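You operate a simulated robot arm through the tools that you are given. There is no shell and no other tool. Be economical: measure what you need, move in short steps, check, and stop when the job is done.

Carry out the task below with a simulated robot arm. There is one attempt and no reset: what you move stays moved.

## Task
Lower the cradle to CART and move the RYE sack from the trolley on to it.
Fine: hoist knob at CART; hoist brake on again before you load.
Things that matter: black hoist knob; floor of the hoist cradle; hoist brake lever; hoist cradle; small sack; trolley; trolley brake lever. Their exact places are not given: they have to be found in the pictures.

The check looks at the end state, three seconds after you hand in, the way a careful person would. Anything else that was tipped, shoved, dropped, spilled or broken makes it a failure.

## Robot
A 7-joint arm with a two-finger parallel gripper on a trunk, on a base that drives. Base frame: it is fixed to the floor where the robot stands at the start and does not move with it; the origin is under the middle of the robot, x ahead of it, y to its left, z up. Lengths are in cm, angles in degrees, forces in N, time in s.
With the tool pointing down near the work surface it reaches from about 10 to 62 cm from the robot's upright axis, wherever it stands. Its first joint turns from -115.0 to 115.0 degrees. Places, roughly: black hoist knob [80, 0, 120]; floor of the hoist cradle [100, -60, 70]; hoist brake lever [70, -10, 110]; hoist cradle [100, -60, 80]; small sack [75, -125, 50]; trolley [80, -130, 50]; trolley brake lever [50, -140, 70]. Payload 3.91 kg.
The TCP is the grasp point between the finger pads, 3 cm short of the fingertips. In the tool frame z runs along the fingers and y along their closing line. Largest opening 11 cm; finger width 2, thickness 1; the body of the gripper, 4.8 by 11.2 cm, starts 5.5 cm behind the TCP.
Orientation is told as [roll, pitch, yaw] about the base's x, y, z axes, in that order, counted from this pose: with the fingers straight down and closing along the base's y, the tool's x points along the base's -x, its y along +y and its z along -z.

## Interface
- The arm moves only by the tool jog_arm. Its argument "series" is a list of rows, each a list of 7 numbers: the turn, a rotation vector about the base's x, y, z in degrees, then the shift along the base's x, y, z in cm, then the gripper command, from -1 (shut) to 1 (fully open), values between in proportion. In form: [[wx, wy, wz, dx, dy, dz, hand], ...]. A call has 1 to 20 rows; each row shifts and turns the commanded pose from where the row before left it. Each row takes 0.2 s and may step no farther than 5 cm and 8.6 degrees from the row before; otherwise, or with a gripper value out of range, the whole call is refused. Where a pose cannot be reached the arm comes as near as it can. A force on the tool above 90 N (or 10 N above the force at the start of the call, whichever is more), or a blocked arm, ends the call early, and 0.2 s more pass. Each finger travels about 15.3 cm/s and halts on what it meets, pressing with about 40 N; the grip force reading is that of the motor and also rises with nothing between the fingers. The clock runs only during rows and for 0.2 s after the last one: add rows that do not move to give the fingers time. The reply holds the time, the measured pose of the TCP, the force on the tool along the base axes, the opening and the grip force, in the units named above and with some noise, with the torque about the TCP (base axes, N m) and any sound that the robot's microphone picked up.
- Cameras (640 x 400 px; columns grow to the right, rows downward): "scene" is now at [22.9, 15.13, 150.69]; the picture's right is [-0.52, -0.86, 0.00], its down [-0.33, 0.20, -0.92] and it looks along [0.79, -0.48, -0.38] (base axes); focal length 279 px, centre (320, 200). "wrist" rides on the gripper at [7.2, 1.7, -10.3] in the tool frame; the picture's right is [-0.23, 0.97, 0.00], its down [-0.76, -0.18, -0.62] and it looks along [-0.61, -0.14, 0.78] (tool axes); focal length 222 px, centre (320, 200).
- get_image(camera): a new picture of that camera. The clock stands still meanwhile.
- lift_body(by): slides the trunk up (or, below 0, down) by that many cm; the arm and the scene camera ride with it, the base frame stays. It gives what a move gives, with no picture.
- steer(legs): drives the robot by 1 to 6 legs, each [ahead, left, turn to the left] in cm, cm and degrees, along the robot's own axes; the way and the turn of a leg run together, so that a leg with both is an arc; at most 150 cm and 180 degrees a leg. The arm and the cameras ride along, it lands a little off, and it stops where it bumps. It gives what a move gives.
- turn_head(pan, tilt): turns the head with the scene camera to pan (to the left, within 80 degrees either way) and tilt (down, from -29 to 69), counted from straight ahead of the robot. It gives what a move gives.
- pixel_to_xyz(camera, pixels): for up to 12 pixels [column, row] of the newest picture of that camera ("zoom" is the newest enlarged one), the place [x, y, z] in the base frame of the surface seen there, good to about 0.2 cm, but the place of the scene camera against the robot may be out by one fixed shift of up to 1.2 cm in any direction. The clock stands still meanwhile.
- enlarge(camera, box): a new picture of the part [left, top, right, bottom] of that camera's present view, enlarged. The clock stands still meanwhile.
- finish_job(): hands the job in; it is judged then, once.

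Keep the steps short. Do not move on a guess: measure, check each grasp and each placing, and mend mistakes. In all there are 80 turns and 60 pictures (those below and enlarged ones count). Leave the gripper open and the arm clear of the work at the hand-in unless told otherwise, and finish with a single line.

The tools are called after "Request:" as a command line: name --pt "numbers of a row" for each row, then --argument value for the rest, lists and objects as JSON in quotes. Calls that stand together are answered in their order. jog_arm: Moves the arm, as the interface text tells. Its arguments: {"type":"object","properties":{"series":{"type":"array","items":{"type":"array","items":{"type":"number"}}}},"required":["series"]} The other tools are called the same way: lift_body (by) slides the trunk up or down; steer (legs) drives the base; turn_head (pan, tilt) turns the head that bears the scene camera; get_image (camera) takes a picture; pixel_to_xyz (camera, pixels) gives the place of the surface under pixels of a picture; enlarge (camera, box) takes an enlarged picture of a part of a camera's view; finish_job () hands the job in.

At the start:

```text
time: 0.0
ee_pos: [55.48, 3.49, 138.61]
tcp_rot: [0.1, 0.0, 0.0]
force: [-1.2, 1.1, -0.1]
moment: [0.01, -0.04, 0.0]
gripper_width: 11.0
grip_force: 0.0
trunk travel left (down, up): [-82.5, 16.5]
robot x, y, heading: [0.14, -0.12, -0.1]
head pan, tilt: [-31.1, 22.6]
```

scene: 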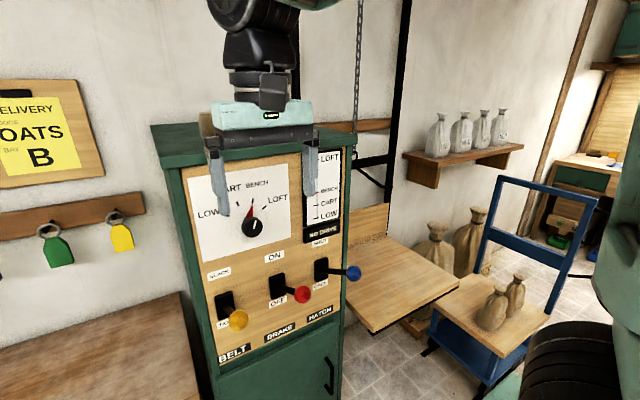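
wrist: 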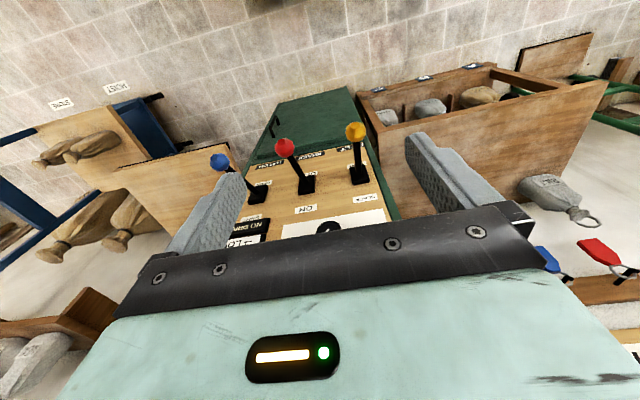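

I see the panel with a knob (about 255,226) and three levers. I'll enlarge the panel and the trolley area to read the labels.

Request:
enlarge --camera "scene" --box '[180, 140, 380, 370]'

Request:
enlarge --camera "scene" --box '[340, 160, 620, 380]'

Request:
pixel_to_xyz --camera "scene" --pixels '[[255, 226], [251, 210], [215, 250], [302, 295], [275, 280], [238, 318], [353, 273], [400, 270], [490, 310], [515, 292], [350, 240], [460, 285]]'

```text
1.74 times, centred on (280, 255) of scene
```

zoom: 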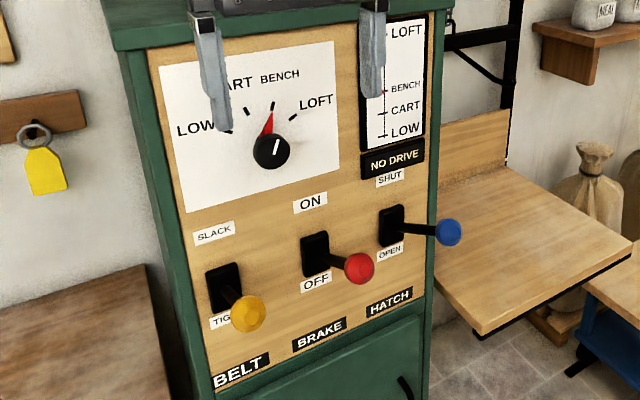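

```text
1.82 times, centred on (480, 270) of scene
```

zoom: 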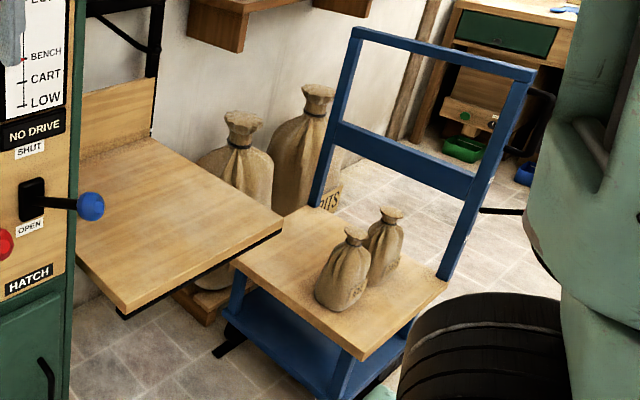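

```text
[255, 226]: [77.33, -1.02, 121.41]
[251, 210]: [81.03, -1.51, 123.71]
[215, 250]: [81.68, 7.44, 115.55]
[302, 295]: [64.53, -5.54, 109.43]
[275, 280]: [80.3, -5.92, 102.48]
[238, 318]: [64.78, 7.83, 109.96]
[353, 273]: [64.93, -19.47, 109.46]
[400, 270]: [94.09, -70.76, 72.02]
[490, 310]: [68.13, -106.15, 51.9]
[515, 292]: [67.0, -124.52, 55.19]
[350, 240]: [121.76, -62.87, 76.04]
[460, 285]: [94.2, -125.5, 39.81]
```

Levers' balls stand above their pivots (z≈109 vs 102): brake looks ON, belt SLACK, with "NO DRIVE" shown. I'll turn the head to the trolley side to see labels, brake and what's beneath the cradle.

Request:
turn_head --pan -60 --tilt 35

Request:
get_image --camera "scene"

Request:
enlarge --camera "scene" --box '[160, 100, 420, 300]'

```text
time: 0.9
ee_pos: [55.39, 3.62, 138.64]
tcp_rot: [0.0, 0.1, -0.1]
force: [-0.2, -0.1, -0.2]
moment: [-0.02, 0.0, -0.02]
gripper_width: 11.01
grip_force: 0.1
trunk travel left (down, up): [-82.5, 16.5]
robot x, y, heading: [0.26, -0.18, 0.2]
head pan, tilt: [-60.0, 35.0]
```

```text
55 pictures are left
```

scene: 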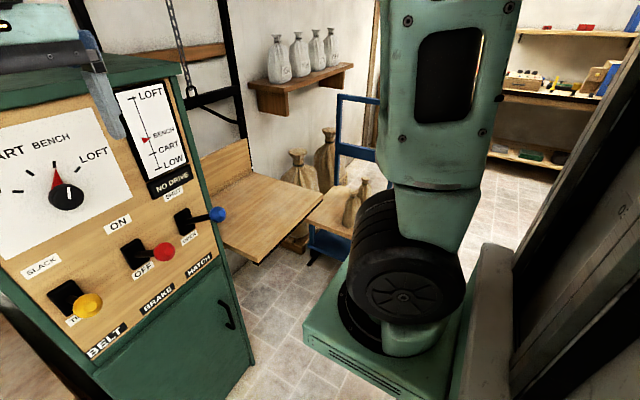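

```text
2.00 times, centred on (290, 200) of scene
```

zoom: 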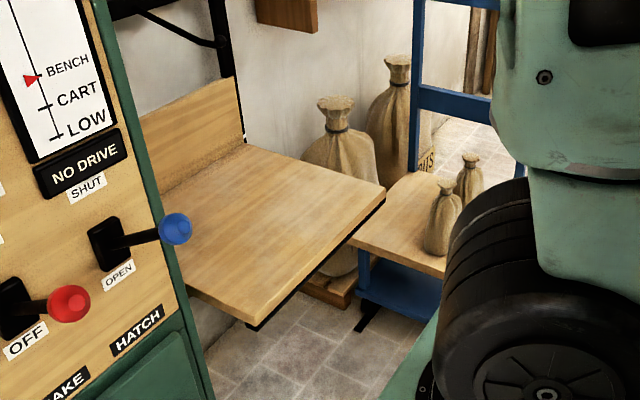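

The robot's own body hides the trolley. I'll back up 25 cm and slide right 60 cm for a clear look.

Request:
steer --legs '[[-25, 0, 0], [0, -60, 0]]'

Request:
turn_head --pan -30 --tilt 30

Request:
get_image --camera "scene"

```text
time: 5.8
ee_pos: [30.62, -56.31, 138.7]
tcp_rot: [0.0, 0.1, 0.3]
force: [-0.1, -0.3, -1.0]
moment: [-0.04, -0.02, 0.0]
gripper_width: 11.01
grip_force: 0.0
trunk travel left (down, up): [-82.5, 16.5]
robot x, y, heading: [-24.71, -60.28, 0.4]
head pan, tilt: [-60.0, 35.0]
```

```text
time: 6.7
ee_pos: [30.68, -56.29, 138.55]
tcp_rot: [0.0, 0.0, 0.3]
force: [0.0, -0.2, 0.2]
moment: [-0.02, 0.0, -0.01]
gripper_width: 10.96
grip_force: 0.0
trunk travel left (down, up): [-82.5, 16.5]
robot x, y, heading: [-24.54, -60.24, 0.4]
head pan, tilt: [-30.0, 30.0]
```

```text
53 pictures are left
```

scene: 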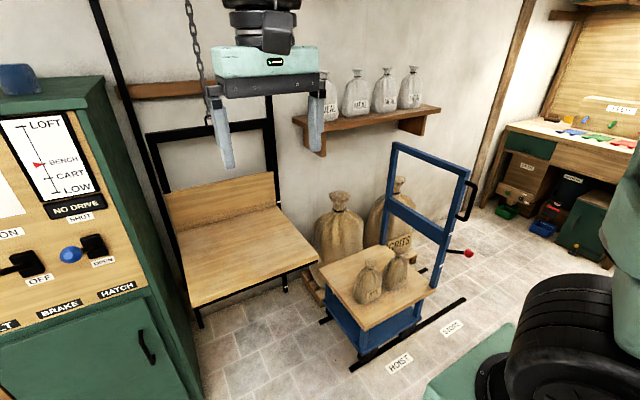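

Now I see the trolley on rails with labels and a red trolley brake lever at (467,253). I'll enlarge it.

Request:
enlarge --camera "scene" --box '[340, 230, 480, 320]'

Request:
enlarge --camera "scene" --box '[300, 130, 500, 380]'

Request:
pixel_to_xyz --camera "scene" --pixels '[[190, 304], [317, 257], [225, 260], [185, 235], [322, 267], [375, 327], [433, 283], [365, 283], [396, 270], [390, 253], [468, 253], [440, 215]]'

```text
4.44 times, centred on (410, 275) of scene
```

zoom: 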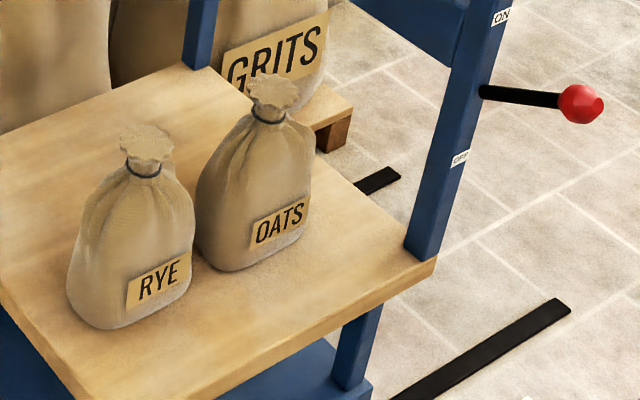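

```text
1.60 times, centred on (400, 255) of scene
```

zoom: 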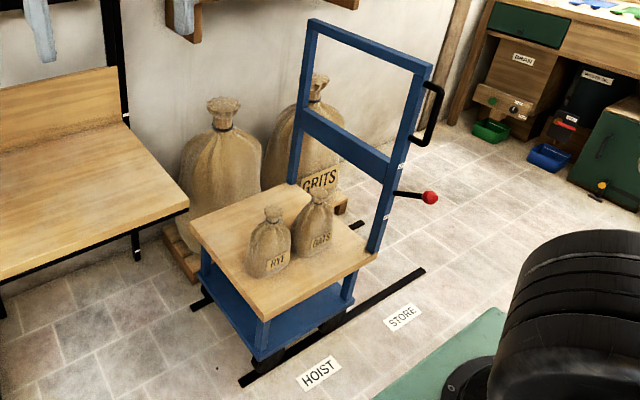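

```text
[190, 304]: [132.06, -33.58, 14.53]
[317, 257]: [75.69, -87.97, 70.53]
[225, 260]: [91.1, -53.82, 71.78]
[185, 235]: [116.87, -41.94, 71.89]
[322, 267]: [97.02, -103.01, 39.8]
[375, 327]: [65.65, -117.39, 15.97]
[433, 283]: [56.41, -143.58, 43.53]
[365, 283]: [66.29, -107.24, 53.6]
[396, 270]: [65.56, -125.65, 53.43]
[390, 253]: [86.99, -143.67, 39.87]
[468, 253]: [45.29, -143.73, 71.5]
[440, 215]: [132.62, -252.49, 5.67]
```

RYE is the left sack near (66,-107). I need to know if the trolley brake is on, and measure the sack; enlarge the lever and the sacks.

Request:
enlarge --camera "scene" --box '[430, 220, 486, 270]'

Request:
pixel_to_xyz --camera "scene" --pixels '[[448, 251], [455, 252], [447, 233], [440, 264], [467, 251], [444, 249]]'

Request:
enlarge --camera "scene" --box '[345, 240, 425, 320]'

Request:
pixel_to_xyz --camera "scene" --pixels '[[371, 265], [372, 270], [358, 285], [368, 298], [379, 285], [395, 246], [398, 252], [398, 288], [385, 310], [335, 280], [419, 293], [371, 262]]'

```text
8.00 times, centred on (458, 245) of scene
```

zoom: 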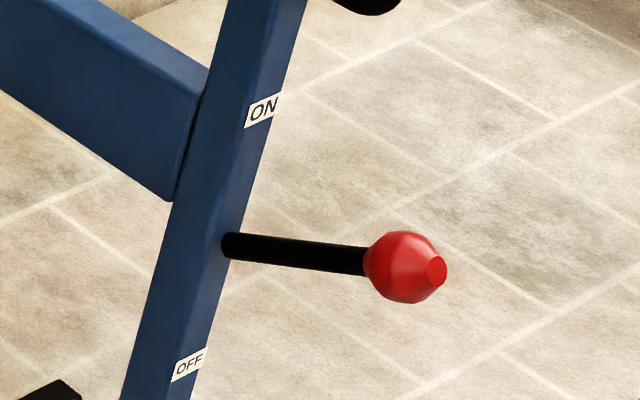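

```text
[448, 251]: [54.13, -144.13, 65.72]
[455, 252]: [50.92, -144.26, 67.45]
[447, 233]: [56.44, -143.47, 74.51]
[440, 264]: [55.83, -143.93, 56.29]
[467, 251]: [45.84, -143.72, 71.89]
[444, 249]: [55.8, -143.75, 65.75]
```

```text
5.00 times, centred on (385, 280) of scene
```

zoom: 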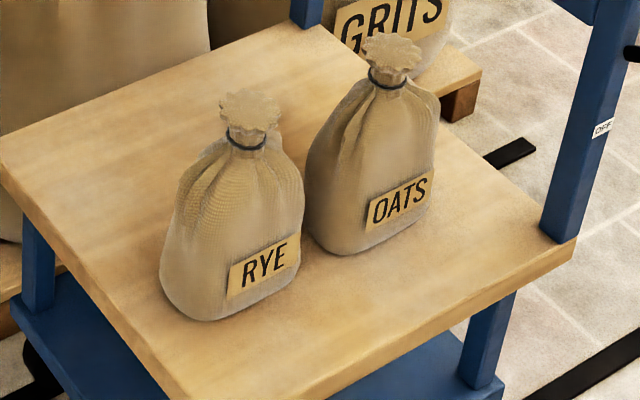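

```text
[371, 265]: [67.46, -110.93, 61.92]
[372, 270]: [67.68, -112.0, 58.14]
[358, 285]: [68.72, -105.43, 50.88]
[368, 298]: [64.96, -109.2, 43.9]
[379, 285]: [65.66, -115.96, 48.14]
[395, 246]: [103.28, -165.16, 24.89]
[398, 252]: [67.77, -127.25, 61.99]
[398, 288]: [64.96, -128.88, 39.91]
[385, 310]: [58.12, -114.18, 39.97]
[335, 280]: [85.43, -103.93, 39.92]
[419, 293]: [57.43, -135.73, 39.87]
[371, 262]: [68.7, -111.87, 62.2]
```

Trolley brake lever rises toward the ball (65.7→71.7) so it's ON. RYE: top z≈62, neck ≈58.5, deck z≈40. I check the clearance of pallet/big sacks to the cradle's path.

Request:
pixel_to_xyz --camera "scene" --pixels '[[318, 290], [309, 276], [322, 235], [338, 197], [345, 230], [318, 262], [285, 280], [278, 200], [315, 250], [250, 330], [190, 302], [170, 190]]'

Request:
enlarge --camera "scene" --box '[150, 160, 350, 340]'

```text
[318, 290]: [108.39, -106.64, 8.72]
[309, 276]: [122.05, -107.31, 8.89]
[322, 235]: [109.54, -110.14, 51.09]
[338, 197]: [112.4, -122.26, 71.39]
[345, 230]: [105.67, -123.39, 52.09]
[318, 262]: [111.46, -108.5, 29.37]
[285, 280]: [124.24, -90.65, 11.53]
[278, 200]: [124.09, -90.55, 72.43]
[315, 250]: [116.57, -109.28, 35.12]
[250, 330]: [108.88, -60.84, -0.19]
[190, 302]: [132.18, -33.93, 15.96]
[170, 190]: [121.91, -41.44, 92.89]
```

```text
2.22 times, centred on (250, 250) of scene
```

zoom: 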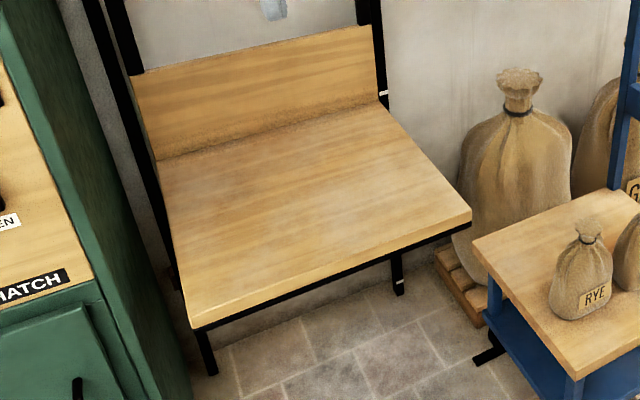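

Cradle path is clear (x 76–122, y −42…−88), trolley ≥13 cm away. Now drive back before the panel, and look at it closely.

Request:
steer --legs '[[0, 57, -0.4], [33, 0, 0]]'

Request:
turn_head --pan -15 --tilt 35

Request:
get_image --camera "scene"

```text
time: 11.7
ee_pos: [63.88, -0.67, 138.71]
tcp_rot: [0.0, 0.0, -0.4]
force: [0.5, -0.7, -0.3]
moment: [0.0, 0.01, -0.01]
gripper_width: 11.0
grip_force: 0.1
trunk travel left (down, up): [-82.5, 16.5]
robot x, y, heading: [8.99, -3.73, -0.6]
head pan, tilt: [-30.0, 30.0]
```

```text
time: 12.5
ee_pos: [63.95, -0.59, 138.68]
tcp_rot: [0.0, 0.0, -0.5]
force: [-0.1, 0.5, -0.2]
moment: [-0.01, -0.01, -0.05]
gripper_width: 11.0
grip_force: 0.1
trunk travel left (down, up): [-82.5, 16.5]
robot x, y, heading: [8.19, -3.69, -0.6]
head pan, tilt: [-15.0, 35.0]
```

```text
47 pictures are left
```

scene: 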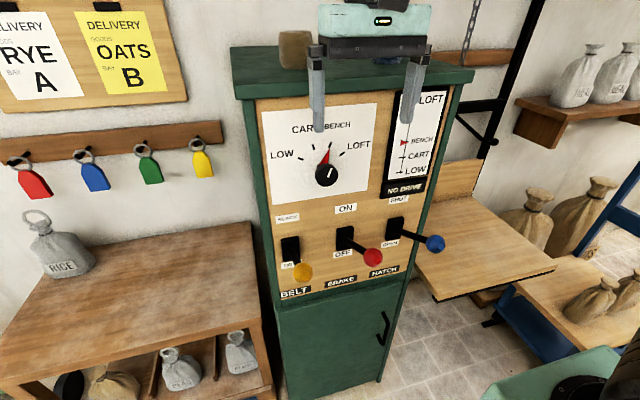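

Good view. Enlarge the panel and measure balls, knob and lever pivots.

Request:
enlarge --camera "scene" --box '[255, 85, 455, 210]'

Request:
enlarge --camera "scene" --box '[265, 190, 455, 310]'

Request:
pixel_to_xyz --camera "scene" --pixels '[[326, 173], [326, 156], [298, 158], [316, 147], [330, 143], [342, 153], [302, 271], [290, 249], [371, 257], [345, 238], [434, 242], [395, 226]]'

```text
3.20 times, centred on (355, 148) of scene
```

zoom: 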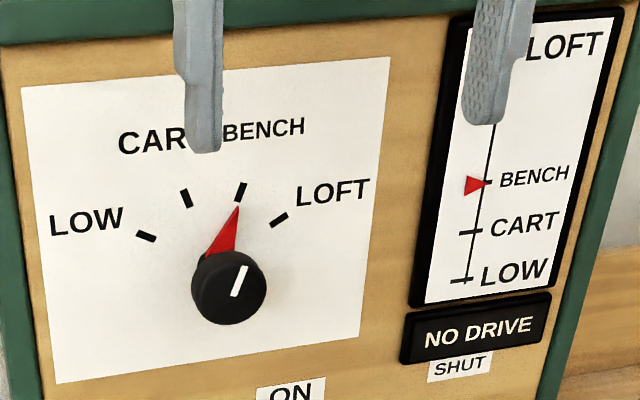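

```text
3.33 times, centred on (360, 250) of scene
```

zoom: 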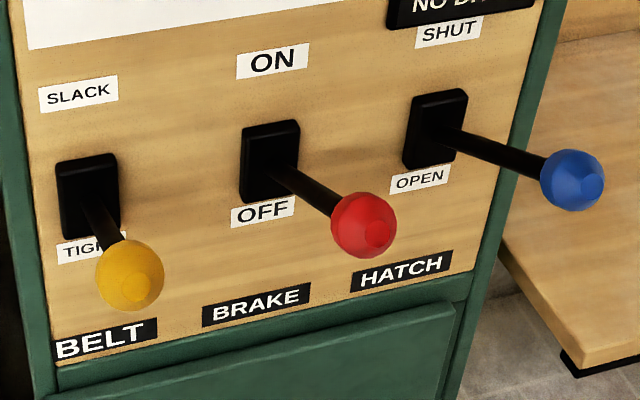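

```text
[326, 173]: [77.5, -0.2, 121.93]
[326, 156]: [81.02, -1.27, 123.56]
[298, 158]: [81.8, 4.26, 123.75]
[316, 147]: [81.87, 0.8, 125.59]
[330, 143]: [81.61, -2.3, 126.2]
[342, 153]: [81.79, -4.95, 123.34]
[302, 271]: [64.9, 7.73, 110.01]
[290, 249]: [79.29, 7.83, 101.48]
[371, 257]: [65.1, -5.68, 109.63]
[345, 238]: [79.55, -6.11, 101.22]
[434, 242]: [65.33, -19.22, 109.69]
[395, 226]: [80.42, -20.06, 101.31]
```

All three levers are up: SLACK, ON, SHUT; knob and indicator at BENCH. Ball centre of the BELT lever ≈(66.7, 7.5, 109). I'll shift the hand over it, then lower the trunk so the tips stay above the ball.

Request:
jog_arm --pt "0 0 0 1.3 4 0 0.45" --pt "0 0 0 1.3 4.1 0 0.45" --pt "0 0 0.5 0 0 0 0.45"

Request:
lift_body --by -22

Request:
get_image --camera "wrist"

Request:
get_image --camera "scene"

```text
time: 13.3
ee_pos: [66.73, 7.61, 138.64]
tcp_rot: [0.0, 0.0, 0.2]
force: [-0.6, 0.2, 0.1]
moment: [0.0, 0.01, -0.05]
gripper_width: 7.99
grip_force: 0.1
trunk travel left (down, up): [-82.5, 16.5]
robot x, y, heading: [8.0, -3.92, -0.1]
head pan, tilt: [-15.0, 35.0]
```

```text
time: 15.6
ee_pos: [66.66, 7.42, 116.62]
tcp_rot: [0.0, 0.0, 0.1]
force: [-0.5, 0.3, -0.3]
moment: [0.0, 0.0, 0.0]
gripper_width: 7.95
grip_force: 0.1
trunk travel left (down, up): [-60.5, 38.5]
robot x, y, heading: [8.48, -3.94, -0.3]
head pan, tilt: [-15.0, 35.0]
```

```text
44 pictures are left
```

wrist: 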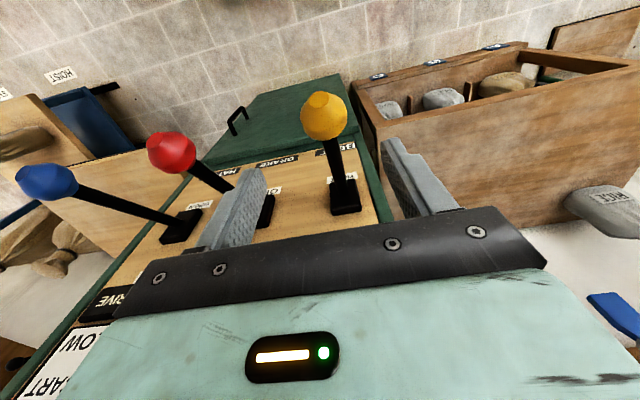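

```text
43 pictures are left
```

scene: 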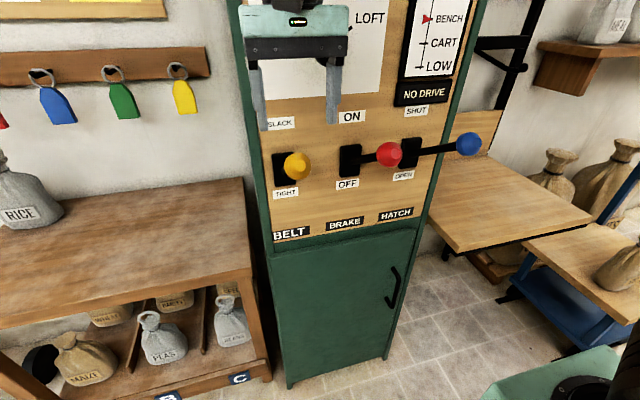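

The yellow ball sits between the fingers in the wrist view (324,115). Measure it by the wrist camera (no shift error there).

Request:
pixel_to_xyz --camera "wrist" --pixels '[[324, 102], [324, 120], [305, 118], [344, 118], [172, 150], [172, 138], [45, 180], [345, 200]]'

Request:
pixel_to_xyz --camera "scene" --pixels '[[297, 165], [388, 153], [468, 143], [200, 230], [240, 180]]'

```text
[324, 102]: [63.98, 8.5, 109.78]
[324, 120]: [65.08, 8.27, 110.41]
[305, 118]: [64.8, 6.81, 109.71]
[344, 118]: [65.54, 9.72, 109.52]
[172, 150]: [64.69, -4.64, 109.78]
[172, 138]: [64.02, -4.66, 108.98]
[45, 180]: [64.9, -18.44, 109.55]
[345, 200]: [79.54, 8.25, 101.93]
```

```text
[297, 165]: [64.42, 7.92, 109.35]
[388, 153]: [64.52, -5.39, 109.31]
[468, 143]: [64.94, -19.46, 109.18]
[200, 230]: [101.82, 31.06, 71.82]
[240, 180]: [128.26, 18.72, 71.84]
```

Ball centre ≈(65.8, 8.3, 108.7), diameter ≈3.5. Descend and close on it.

Request:
jog_arm --pt "0 0 0 -0.8 0.85 0 0.45" --pt "0 0 0 0 0 -4 0.45" --pt "0 0 0 0 0 -4 0.45" --pt "0 0 0 0 0 0 -0.4" --pt "0 0 0 0 0 0 -0.6" --pt "0 0 0 0 0 0 -0.6"

Request:
get_image --camera "wrist"

```text
time: 17.0
ee_pos: [65.91, 8.17, 108.56]
tcp_rot: [-0.1, 0.1, -0.1]
force: [-0.7, -22.5, -3.1]
moment: [-0.31, -0.04, -0.08]
gripper_width: 3.72
grip_force: 45.3
trunk travel left (down, up): [-60.5, 38.5]
robot x, y, heading: [8.34, -3.61, -0.3]
head pan, tilt: [-15.0, 35.0]
```

```text
42 pictures are left
```

wrist: 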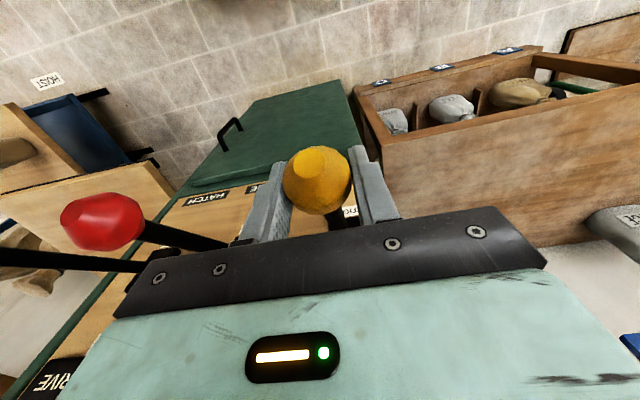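

Ball gripped (3.7 cm, 45 N). Swing it down along the arc to TIGHT (from +24.5° to about −24.5°).

Request:
jog_arm --pt "0 0 0 -0.88 -0.2 -2.38 -0.6" --pt "0 0 0 -0.49 0 -2.33 -0.6" --pt "0 0 0 -0.17 0 -2.38 -0.6" --pt "0 0 0 0.17 0 -2.38 -0.6" --pt "0 0 0 0.49 0 -2.33 -0.6" --pt "0 0 0 0.88 0 -2.38 -0.6" --pt "0 0 0 0 0 0 -0.6"

Request:
get_image --camera "scene"

```text
time: 18.6
ee_pos: [66.12, 8.13, 94.42]
tcp_rot: [0.1, -0.1, 0.0]
force: [20.0, -7.0, 1.2]
moment: [0.06, 0.33, 0.08]
gripper_width: 2.45
grip_force: 45.5
trunk travel left (down, up): [-60.5, 38.5]
robot x, y, heading: [8.6, -3.74, -0.5]
head pan, tilt: [-15.0, 35.0]
```

```text
41 pictures are left
```

scene: 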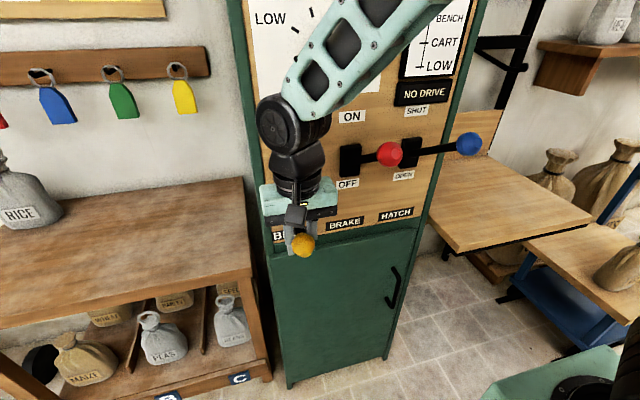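

The lever went down but NO DRIVE still shows and the ball has slipped a bit forward. Look closer.

Request:
enlarge --camera "scene" --box '[240, 60, 460, 270]'

Request:
pixel_to_xyz --camera "scene" --pixels '[[303, 245], [302, 241], [303, 252]]'

Request:
get_image --camera "wrist"

```text
1.90 times, centred on (350, 165) of scene
```

zoom: 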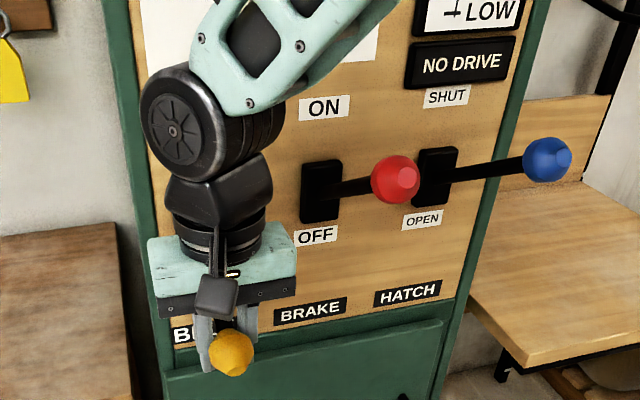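

```text
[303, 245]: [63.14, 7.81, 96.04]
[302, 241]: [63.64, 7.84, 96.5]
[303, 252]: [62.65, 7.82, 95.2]
```

```text
39 pictures are left
```

wrist: 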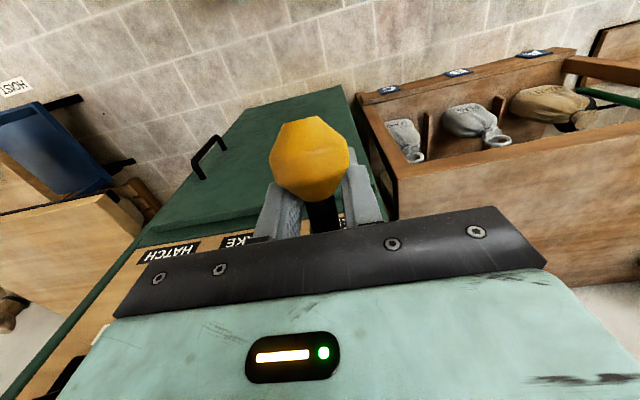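

Ball at ≈(64.5,8,95), not quite at the end. Open, recentre 1.5 cm toward −x, regrip, and push further down.

Request:
jog_arm --pt "0 0 0 0 0 0 0" --pt "0 0 0 -1.7 0 0.3 0" --pt "0 0 0 0 0 0 -0.6" --pt "0 0 0 0 0 0 -0.6" --pt "0 0 0 0.3 0 -1 -0.6" --pt "0 0 0 0.5 0 -1 -0.6" --pt "0 0 0 0 0 0 -0.6"

Request:
get_image --camera "scene"

```text
time: 20.2
ee_pos: [64.82, 8.21, 92.63]
tcp_rot: [0.0, 0.0, 0.1]
force: [-5.8, -3.8, 1.6]
moment: [0.15, -0.77, -0.07]
gripper_width: 3.75
grip_force: 45.0
trunk travel left (down, up): [-60.5, 38.5]
robot x, y, heading: [8.35, -3.83, -0.1]
head pan, tilt: [-15.0, 35.0]
```

```text
38 pictures are left
```

scene: 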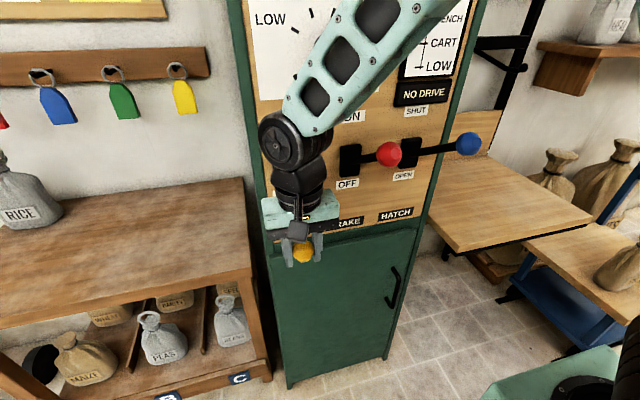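

Still little resistance; push along the arc a bit more to find the stop.

Request:
jog_arm --pt "0 0 0 0.5 0 -1 -0.6" --pt "0 0 0 0.5 0 -1 -0.6" --pt "0 0 0 0 0 0 -0.6"

Request:
enlarge --camera "scene" --box '[240, 60, 460, 290]'

Request:
pixel_to_xyz --camera "zoom" --pixels '[[215, 330], [215, 345]]'

```text
time: 21.0
ee_pos: [65.78, 8.1, 90.86]
tcp_rot: [0.1, -0.1, 0.1]
force: [-14.7, -10.1, 37.2]
moment: [0.02, -0.03, -0.01]
gripper_width: 3.77
grip_force: 45.0
trunk travel left (down, up): [-60.5, 38.5]
robot x, y, heading: [8.08, -3.86, -0.4]
head pan, tilt: [-15.0, 35.0]
```

```text
1.74 times, centred on (350, 175) of scene
```

zoom: 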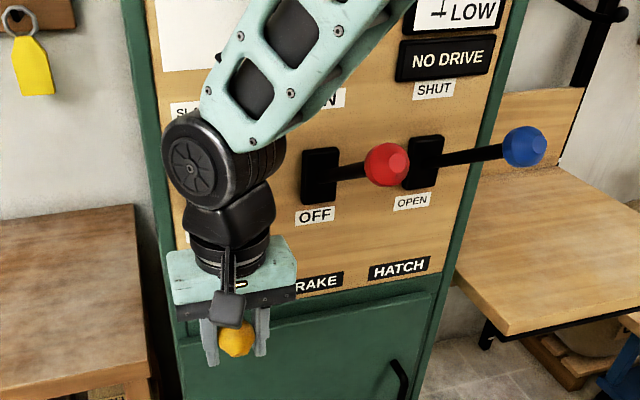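

```text
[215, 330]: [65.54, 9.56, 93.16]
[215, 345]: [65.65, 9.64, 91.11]
```

37 N resistance: at the lower stop. Release, go straight up, and look.

Request:
jog_arm --pt "0 0 0 0 0 0 0.3" --pt "0 0 0 0 0 0 0.3" --pt "0 0 0 0 0 4 0.3" --pt "0 0 0 0 0 4.5 0.3" --pt "0 0 0 0 0 4.5 0.3" --pt "0 0 0 0 0 4.5 0.3" --pt "0 0 0 0 0 4.5 0.3" --pt "0 0 0 0 0 4 0.3"

Request:
get_image --camera "scene"

Request:
get_image --camera "wrist"

```text
time: 22.8
ee_pos: [65.81, 8.2, 116.79]
tcp_rot: [0.0, 0.0, 0.1]
force: [-0.3, 0.4, 0.1]
moment: [-0.05, -0.01, 0.03]
gripper_width: 7.17
grip_force: 0.0
trunk travel left (down, up): [-60.5, 38.5]
robot x, y, heading: [8.37, -3.52, -0.7]
head pan, tilt: [-15.0, 35.0]
```

```text
36 pictures are left
```

scene: 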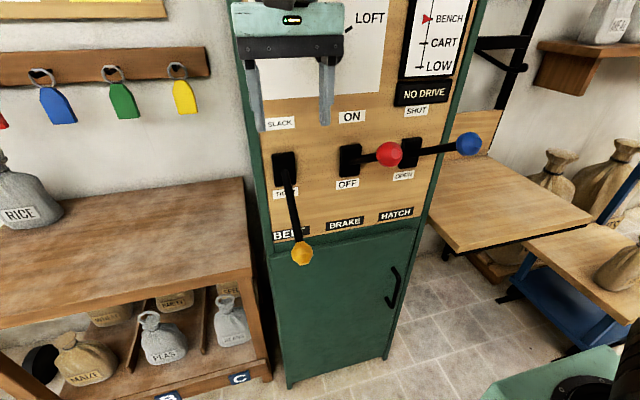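

```text
35 pictures are left
```

wrist: 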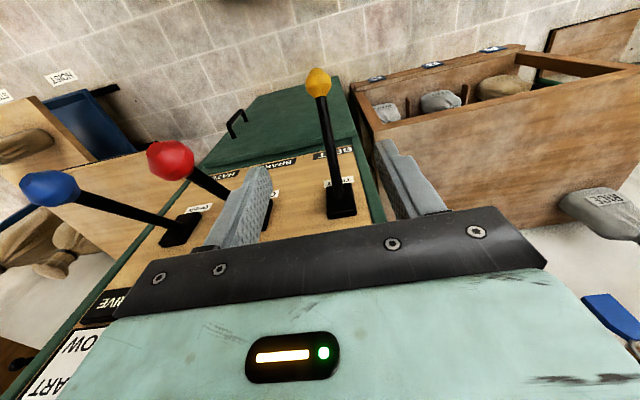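

BELT is at TIGHT and the path is clear. Next, the knob: back off and pitch the tool to point forward (−90° about y) in front of the knob.

Request:
jog_arm --pt "0 0 0 -3 0 4 0.3" --pt "0 0 0 -4 0 4 0.3" --pt "0 -8.2 0 -2 -1 0 0.3" --pt "0 -8.2 0 -1 -1 0 0.3" --pt "0 -8.2 0 0 -1 0 0.3" --pt "0 -8.2 0 0 -1 0 0.3" --pt "0 -8.2 0 0 -1 0 0.3" --pt "0 -8.2 0 0 -1 0 0.3" --pt "0 -8.2 0 0 -1 0 0.3" --pt "0 -8.2 0 0 -0.8 0 0.3" --pt "0 -8.2 0 0 0 0 0.3" --pt "0 -8.2 0 0 0 0 0.3" --pt "0 -8 0 0 0 0 0.3"

Request:
turn_head --pan -15 --tilt 22

Request:
get_image --camera "scene"

Request:
get_image --camera "wrist"

```text
refused: row 2 steps farther than a row can; nothing moved
```

```text
time: 23.6
ee_pos: [65.86, 8.3, 116.82]
tcp_rot: [0.1, 0.0, 0.1]
force: [0.3, 0.0, 0.7]
moment: [0.0, -0.02, -0.02]
gripper_width: 7.14
grip_force: 0.0
trunk travel left (down, up): [-60.5, 38.5]
robot x, y, heading: [8.44, -3.7, -0.4]
head pan, tilt: [-15.0, 22.0]
```

```text
34 pictures are left
```

scene: 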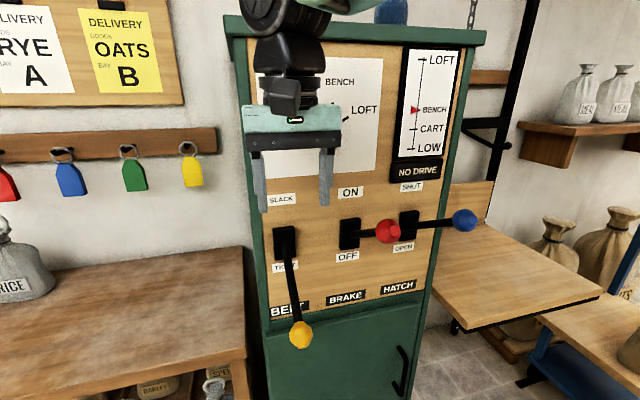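

```text
33 pictures are left
```

wrist: 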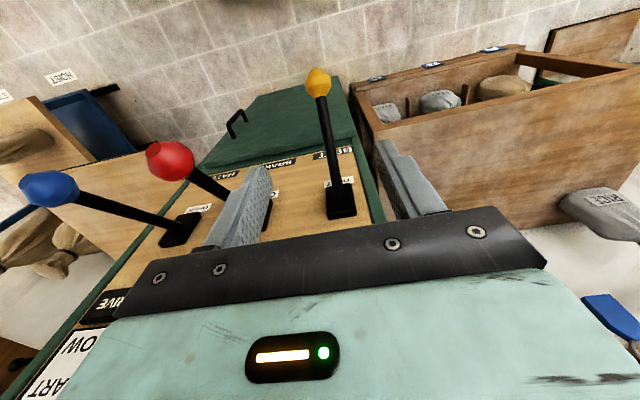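

The series was refused (one step of 5.7 cm). Redo with smaller steps.

Request:
jog_arm --pt "0 0 0 -3 0 3 0.3" --pt "0 0 0 -3 0 3 0.3" --pt "0 0 0 -3 0 2 0.3" --pt "0 -8.2 0 -1 -1 0 0.3" --pt "0 -8.2 0 0 -1 0 0.3" --pt "0 -8.2 0 0 -1 0 0.3" --pt "0 -8.2 0 0 -1 0 0.3" --pt "0 -8.2 0 0 -1 0 0.3" --pt "0 -8.2 0 0 -1 0 0.3" --pt "0 -8.2 0 0 -1 0 0.3" --pt "0 -8.2 0 0 -0.8 0 0.3" --pt "0 -8.2 0 0 0 0 0.3" --pt "0 -8.2 0 0 0 0 0.3" --pt "0 -8 0 0 0 0 0.3"

Request:
get_image --camera "wrist"

Request:
get_image --camera "scene"

```text
time: 26.6
ee_pos: [58.64, 5.83, 119.19]
tcp_rot: [-139.8, -89.9, 139.8]
force: [-0.2, 0.2, -0.5]
moment: [-0.02, 0.02, 0.01]
gripper_width: 7.13
grip_force: 0.1
out of reach, approached as far as the arm can: row 7, 8, 9, 10, 11, 14
trunk travel left (down, up): [-60.5, 38.5]
robot x, y, heading: [8.48, -3.69, -0.4]
head pan, tilt: [-15.0, 22.0]
```

```text
32 pictures are left
```

wrist: 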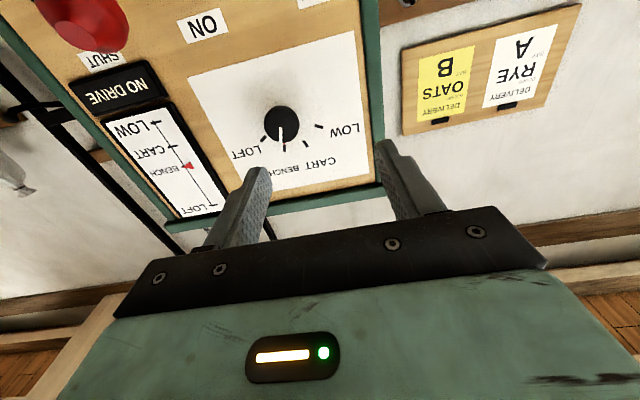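

```text
31 pictures are left
```

scene: 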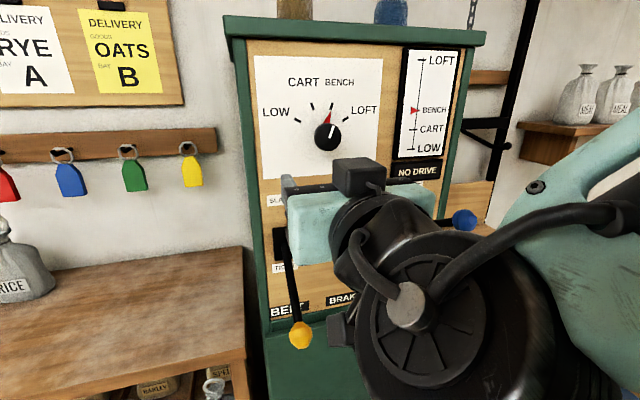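

Tool points forward; the knob is clear in both views, pointer at BENCH. Measure knob centre and ticks with the wrist camera and enlarge.

Request:
pixel_to_xyz --camera "wrist" --pixels '[[281, 122], [268, 122], [295, 122], [281, 110], [335, 135], [318, 126], [308, 151], [283, 156], [262, 140], [300, 112], [110, 20], [80, 40]]'

Request:
enlarge --camera "scene" --box '[250, 60, 390, 160]'

Request:
pixel_to_xyz --camera "scene" --pixels '[[327, 137], [296, 119], [312, 106], [332, 105], [348, 119], [316, 137], [339, 137]]'

```text
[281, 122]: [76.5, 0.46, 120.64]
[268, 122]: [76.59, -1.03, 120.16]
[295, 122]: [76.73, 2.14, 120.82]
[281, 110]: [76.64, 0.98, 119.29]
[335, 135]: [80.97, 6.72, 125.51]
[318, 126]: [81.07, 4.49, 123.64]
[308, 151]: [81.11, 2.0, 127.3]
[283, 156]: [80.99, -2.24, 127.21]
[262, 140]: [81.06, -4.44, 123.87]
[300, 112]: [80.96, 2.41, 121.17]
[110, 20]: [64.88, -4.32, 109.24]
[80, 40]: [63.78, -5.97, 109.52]
```

```text
4.00 times, centred on (320, 110) of scene
```

zoom: 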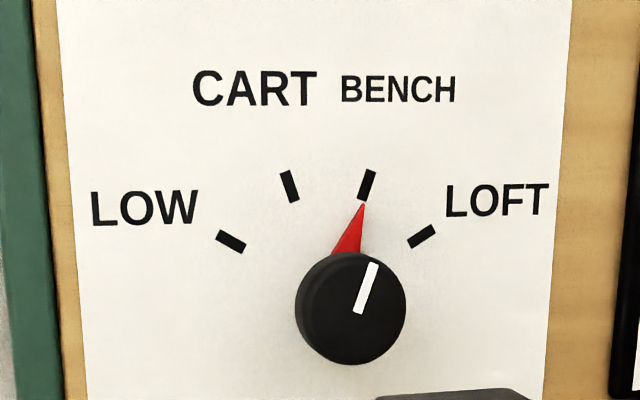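

```text
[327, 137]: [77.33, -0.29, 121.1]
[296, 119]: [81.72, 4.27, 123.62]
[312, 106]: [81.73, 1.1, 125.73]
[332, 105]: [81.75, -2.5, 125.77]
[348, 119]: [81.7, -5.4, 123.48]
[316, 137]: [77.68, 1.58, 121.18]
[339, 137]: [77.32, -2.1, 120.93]
```

Knob centre ≈(y 0.3, z 120.9), front face x≈76.6, panel x≈81. First align laterally and half-advance, then check.

Request:
jog_arm --pt "0 0 0 3 -2 0.8 0.3" --pt "0 0 0 3 -2 0.8 0.3" --pt "0 0 0 2.5 -1.5 0 0.3" --pt "0 0 0 0 0 0 0.3"

Request:
get_image --camera "wrist"

```text
time: 27.6
ee_pos: [67.26, 0.33, 120.74]
tcp_rot: [-89.1, -90.0, 89.3]
force: [0.1, -0.1, 0.3]
moment: [-0.01, 0.01, 0.01]
gripper_width: 7.13
grip_force: 0.0
trunk travel left (down, up): [-60.5, 38.5]
robot x, y, heading: [8.19, -3.53, -0.6]
head pan, tilt: [-15.0, 22.0]
```

```text
29 pictures are left
```

wrist: 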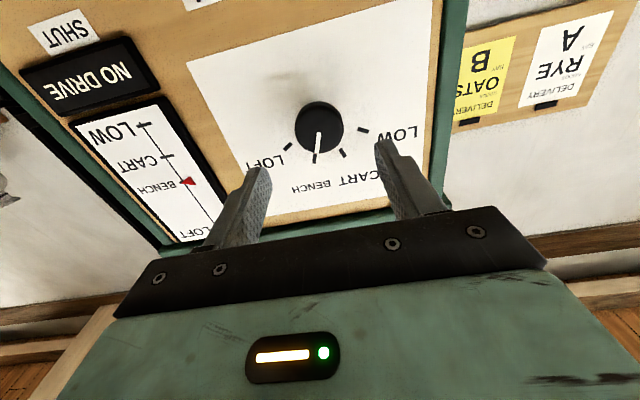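

The knob (319,126) is centred between the fingers. Advance 9.7 cm and close.

Request:
jog_arm --pt "0 0 0 4 0 0.1 0.3" --pt "0 0 0 4 0 0 0.3" --pt "0 0 0 1.7 0 0 0.3" --pt "0 0 0 0 0 0 -0.4" --pt "0 0 0 0 0 0 -0.6" --pt "0 0 0 0 0 0 -0.6"

Request:
get_image --camera "wrist"

```text
time: 29.0
ee_pos: [77.04, 0.17, 120.69]
tcp_rot: [-31.8, -90.0, 31.5]
force: [3.6, -10.3, -2.7]
moment: [0.03, 0.07, -0.36]
gripper_width: 4.53
grip_force: 45.1
trunk travel left (down, up): [-60.5, 38.5]
robot x, y, heading: [8.45, -3.66, -0.2]
head pan, tilt: [-15.0, 22.0]
```

```text
28 pictures are left
```

wrist: 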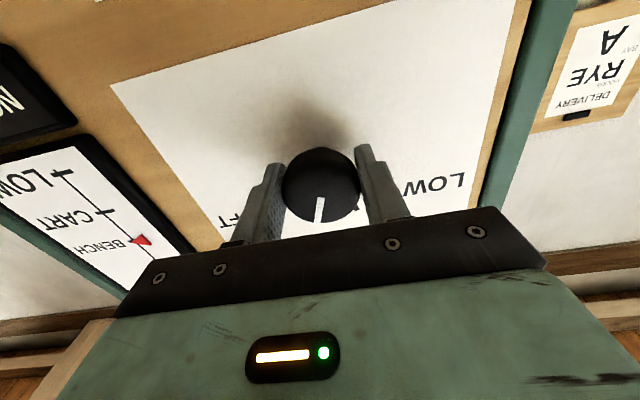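

Knob gripped (4.5 cm, 45 N). Turn it −40° about x (BENCH→CART, top toward +y).

Request:
jog_arm --pt "-8 0 0 0 0 0 -0.6" --pt "-8 0 0 0 0 0 -0.6" --pt "-8 0 0 0 0 0 -0.6" --pt "-8 0 0 0 0 0 -0.6" --pt "-8 0 0 0 0 0 -0.6" --pt "0 0 0 0 0 0 -0.6"

Request:
get_image --camera "wrist"

Request:
enlarge --camera "scene" --box '[240, 40, 480, 190]'

```text
time: 30.4
ee_pos: [76.93, -0.13, 120.82]
tcp_rot: [-90.0, -50.0, 89.7]
force: [13.2, -25.6, 0.6]
moment: [0.07, 0.03, -0.43]
gripper_width: 4.54
grip_force: 45.5
trunk travel left (down, up): [-60.5, 38.5]
robot x, y, heading: [8.33, -4.44, -0.1]
head pan, tilt: [-15.0, 22.0]
```

```text
27 pictures are left
```

wrist: 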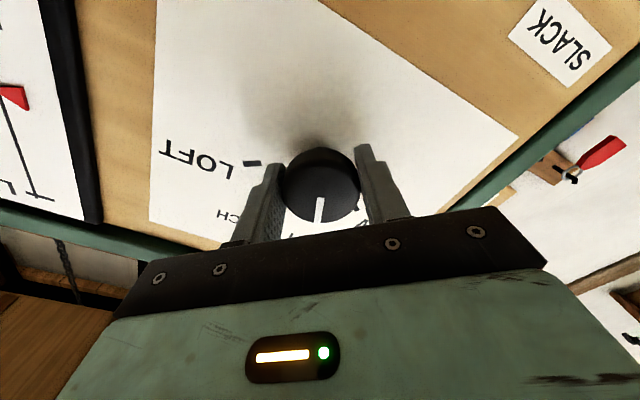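

```text
2.67 times, centred on (360, 115) of scene
```

zoom: 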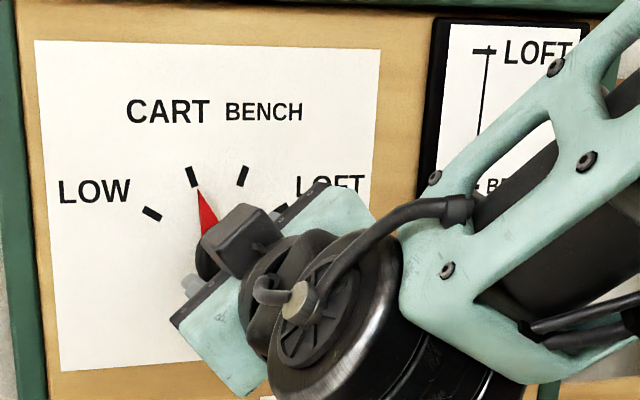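

Pointer at CART. Release, retreat and turn the tool back to straight down above the brake lever.

Request:
jog_arm --pt "0 0 0 0 0 0 0.2" --pt "0 0 0 0 0 0 0.3" --pt "0 0 0 -4 0 0 0.3" --pt "0 0 0 -4 0 0 0.3" --pt "8 0 0 -2 0 0.5 0.3" --pt "8 0 0 0 0 0.5 0.3" --pt "8 0 0 0 0 0.5 0.3" --pt "8 0 0 0 0 0.5 0.3" --pt "8 0 0 0 0 0 0.3"

Request:
jog_arm --pt "0 8.2 0 0 0 0 0.3" --pt "0 8.2 0 0 -0.5 0 0.3" --pt "0 8.2 0 0 -0.5 0 0.3" --pt "0 8.2 0 0 -0.5 0 0.3" --pt "0 8.2 0 0 -0.5 0 0.3" --pt "0 8.2 0 0 -0.5 0 0.3" --pt "0 8.2 0 0 -0.5 0 0.3" --pt "0 8.2 0 0 -0.5 0 0.3" --pt "0 8.2 0 0 -0.5 0 0.3" --pt "0 8.2 0 0 -0.5 0 0.3" --pt "0 8 0 0 -0.5 0 0.3"

Request:
get_image --camera "scene"

```text
time: 32.4
ee_pos: [66.9, 0.37, 122.73]
tcp_rot: [88.4, -90.0, -88.5]
force: [-0.2, 0.9, -0.2]
moment: [-0.04, 0.0, -0.02]
gripper_width: 7.16
grip_force: 0.1
trunk travel left (down, up): [-60.5, 38.5]
robot x, y, heading: [8.62, -3.75, -0.3]
head pan, tilt: [-15.0, 22.0]
```

```text
time: 34.8
ee_pos: [67.77, -3.86, 120.79]
tcp_rot: [0.1, 0.2, 0.1]
force: [0.4, 1.2, 0.1]
moment: [-0.01, -0.06, 0.0]
gripper_width: 7.17
grip_force: 0.0
out of reach, approached as far as the arm can: row 2, 3
trunk travel left (down, up): [-60.5, 38.5]
robot x, y, heading: [8.58, -3.5, -0.4]
head pan, tilt: [-15.0, 22.0]
```

```text
25 pictures are left
```

scene: 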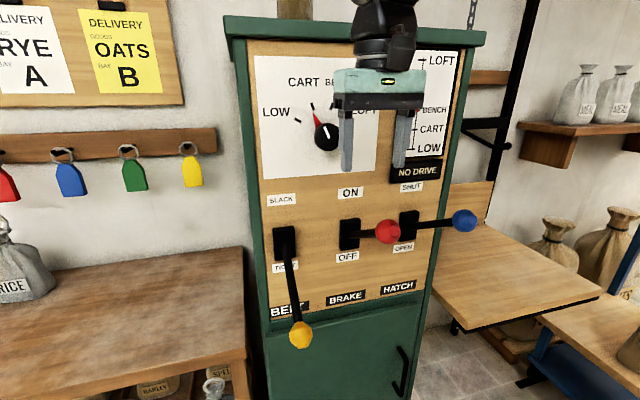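

Knob at CART, tool down again. NO DRIVE still shows – presumably because the brake is on. Now align over the red brake ball (≈65.8,−5.0,108.7), descend and grip.

Request:
jog_arm --pt "0 0 0 -1.95 -1.15 0 0.3" --pt "0 0 0 0 0 -4 0.3" --pt "0 0 0 0 0 -4 0.3" --pt "0 0 0 0 0 -4 0.3" --pt "0 0 0 0 0 0 -0.4" --pt "0 0 0 0 0 0 -0.6" --pt "0 0 0 0 0 0 -0.6"

Request:
get_image --camera "wrist"

```text
time: 36.4
ee_pos: [65.78, -5.52, 108.75]
tcp_rot: [-0.2, 0.1, -0.1]
force: [-7.8, -46.3, -1.2]
moment: [-0.17, 0.29, -0.02]
gripper_width: 4.47
grip_force: 22.4
trunk travel left (down, up): [-60.5, 38.5]
robot x, y, heading: [8.26, -3.86, -0.4]
head pan, tilt: [-15.0, 22.0]
```

```text
24 pictures are left
```

wrist: 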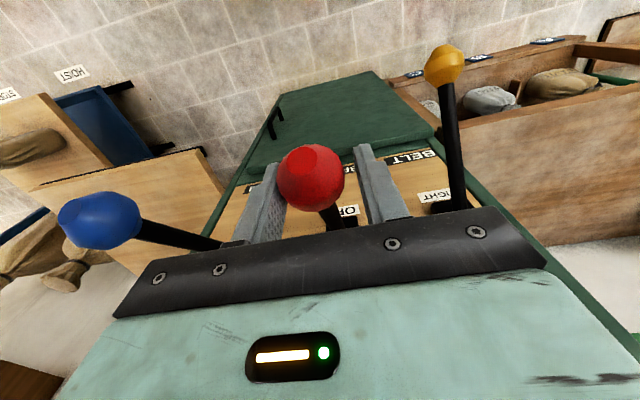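

The ball is touching only the −y finger (force −46 N in y). Shift −0.6 in y and let it close.

Request:
jog_arm --pt "0 0 0 0 -0.4 0 -0.6" --pt "0 0 0 0 -0.3 0 -0.6" --pt "0 0 0 0 0 0 -0.6"

```text
time: 37.2
ee_pos: [65.91, -5.89, 108.76]
tcp_rot: [0.0, 0.0, 0.2]
force: [-7.1, -33.8, -1.9]
moment: [-0.09, 0.44, -0.03]
gripper_width: 3.8
grip_force: 16.7
trunk travel left (down, up): [-60.5, 38.5]
robot x, y, heading: [8.43, -3.53, -0.4]
head pan, tilt: [-15.0, 22.0]
```

Request:
jog_arm --pt "0 0 0 0 -0.3 0 -0.7" --pt "0 0 0 0 0 0 -0.7"

```text
time: 37.8
ee_pos: [66.03, -5.92, 108.82]
tcp_rot: [0.2, -0.2, 0.1]
force: [-3.8, -10.7, -1.9]
moment: [0.02, 0.13, 0.06]
gripper_width: 3.75
grip_force: 45.1
trunk travel left (down, up): [-60.5, 38.5]
robot x, y, heading: [8.38, -4.08, -0.3]
head pan, tilt: [-15.0, 22.0]
```

Well gripped (3.75 cm, 45 N). Swing the brake down to OFF along the arc.

Request:
jog_arm --pt "0 0 0 -1.2 0 -2.8 -0.7" --pt "0 0 0 -0.8 0 -3 -0.7" --pt "0 0 0 -0.27 0 -3.1 -0.7" --pt "0 0 0 0.27 0 -3.1 -0.7" --pt "0 0 0 0.8 0 -3 -0.7" --pt "0 0 0 1.2 0 -2.7 -0.7" --pt "0 0 0 0 0 0 -0.7"

Request:
turn_head --pan -30 --tilt 22

Request:
get_image --camera "scene"

```text
time: 39.4
ee_pos: [65.89, -5.92, 91.2]
tcp_rot: [0.0, -0.1, 0.2]
force: [-1.7, 2.7, 33.6]
moment: [0.03, 0.79, -0.07]
gripper_width: 3.73
grip_force: 45.0
trunk travel left (down, up): [-60.5, 38.5]
robot x, y, heading: [8.55, -3.81, -0.4]
head pan, tilt: [-15.0, 22.0]
```

```text
time: 40.1
ee_pos: [66.0, -5.84, 91.08]
tcp_rot: [0.0, -0.1, 0.0]
force: [-5.6, 5.7, 39.8]
moment: [0.0, 0.28, 0.01]
gripper_width: 3.75
grip_force: 45.6
trunk travel left (down, up): [-60.5, 38.5]
robot x, y, heading: [8.43, -4.13, -0.4]
head pan, tilt: [-30.0, 22.0]
```

```text
23 pictures are left
```

scene: 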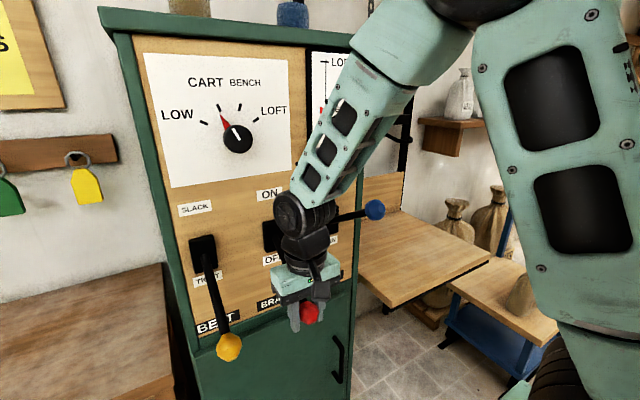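

Brake at OFF stop. Measure the cradle's floor height now, then again after waiting.

Request:
pixel_to_xyz --camera "scene" --pixels '[[420, 250], [460, 250], [400, 270]]'

Request:
jog_arm --pt "0 0 0 0 0 0 -0.7" --pt "0 0 0 0 0 0 -0.7" --pt "0 0 0 0 0 0 -0.7" --pt "0 0 0 0 0 0 -0.7" --pt "0 0 0 0 0 0 -0.7" --pt "0 0 0 0 0 0 -0.7" --pt "0 0 0 0 0 0 -0.7" --pt "0 0 0 0 0 0 -0.7" --pt "0 0 0 0 0 0 -0.7" --pt "0 0 0 0 0 0 -0.7"

Request:
get_image --camera "scene"

Request:
pixel_to_xyz --camera "scene" --pixels '[[420, 250], [460, 250], [400, 270]]'

```text
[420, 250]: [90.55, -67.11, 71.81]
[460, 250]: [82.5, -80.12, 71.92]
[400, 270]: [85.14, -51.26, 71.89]
```

```text
time: 42.3
ee_pos: [65.9, -5.94, 91.11]
tcp_rot: [0.0, 0.0, 0.0]
force: [-3.4, 11.9, 37.7]
moment: [0.01, 0.01, -0.04]
gripper_width: 3.72
grip_force: 45.7
trunk travel left (down, up): [-60.5, 38.5]
robot x, y, heading: [8.37, -3.93, -0.4]
head pan, tilt: [-30.0, 22.0]
```

```text
22 pictures are left
```

scene: 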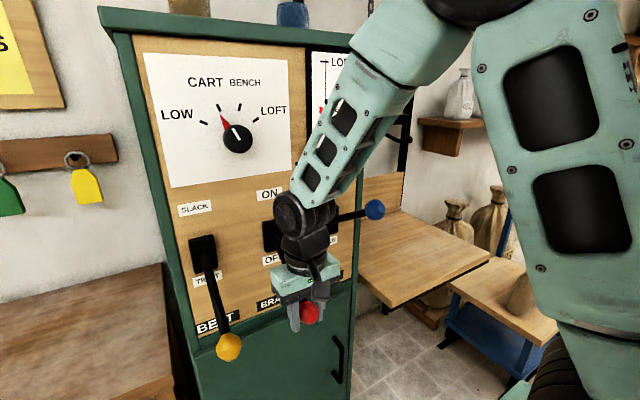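

```text
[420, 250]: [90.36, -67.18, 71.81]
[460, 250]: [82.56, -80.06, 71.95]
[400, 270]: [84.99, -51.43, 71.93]
```

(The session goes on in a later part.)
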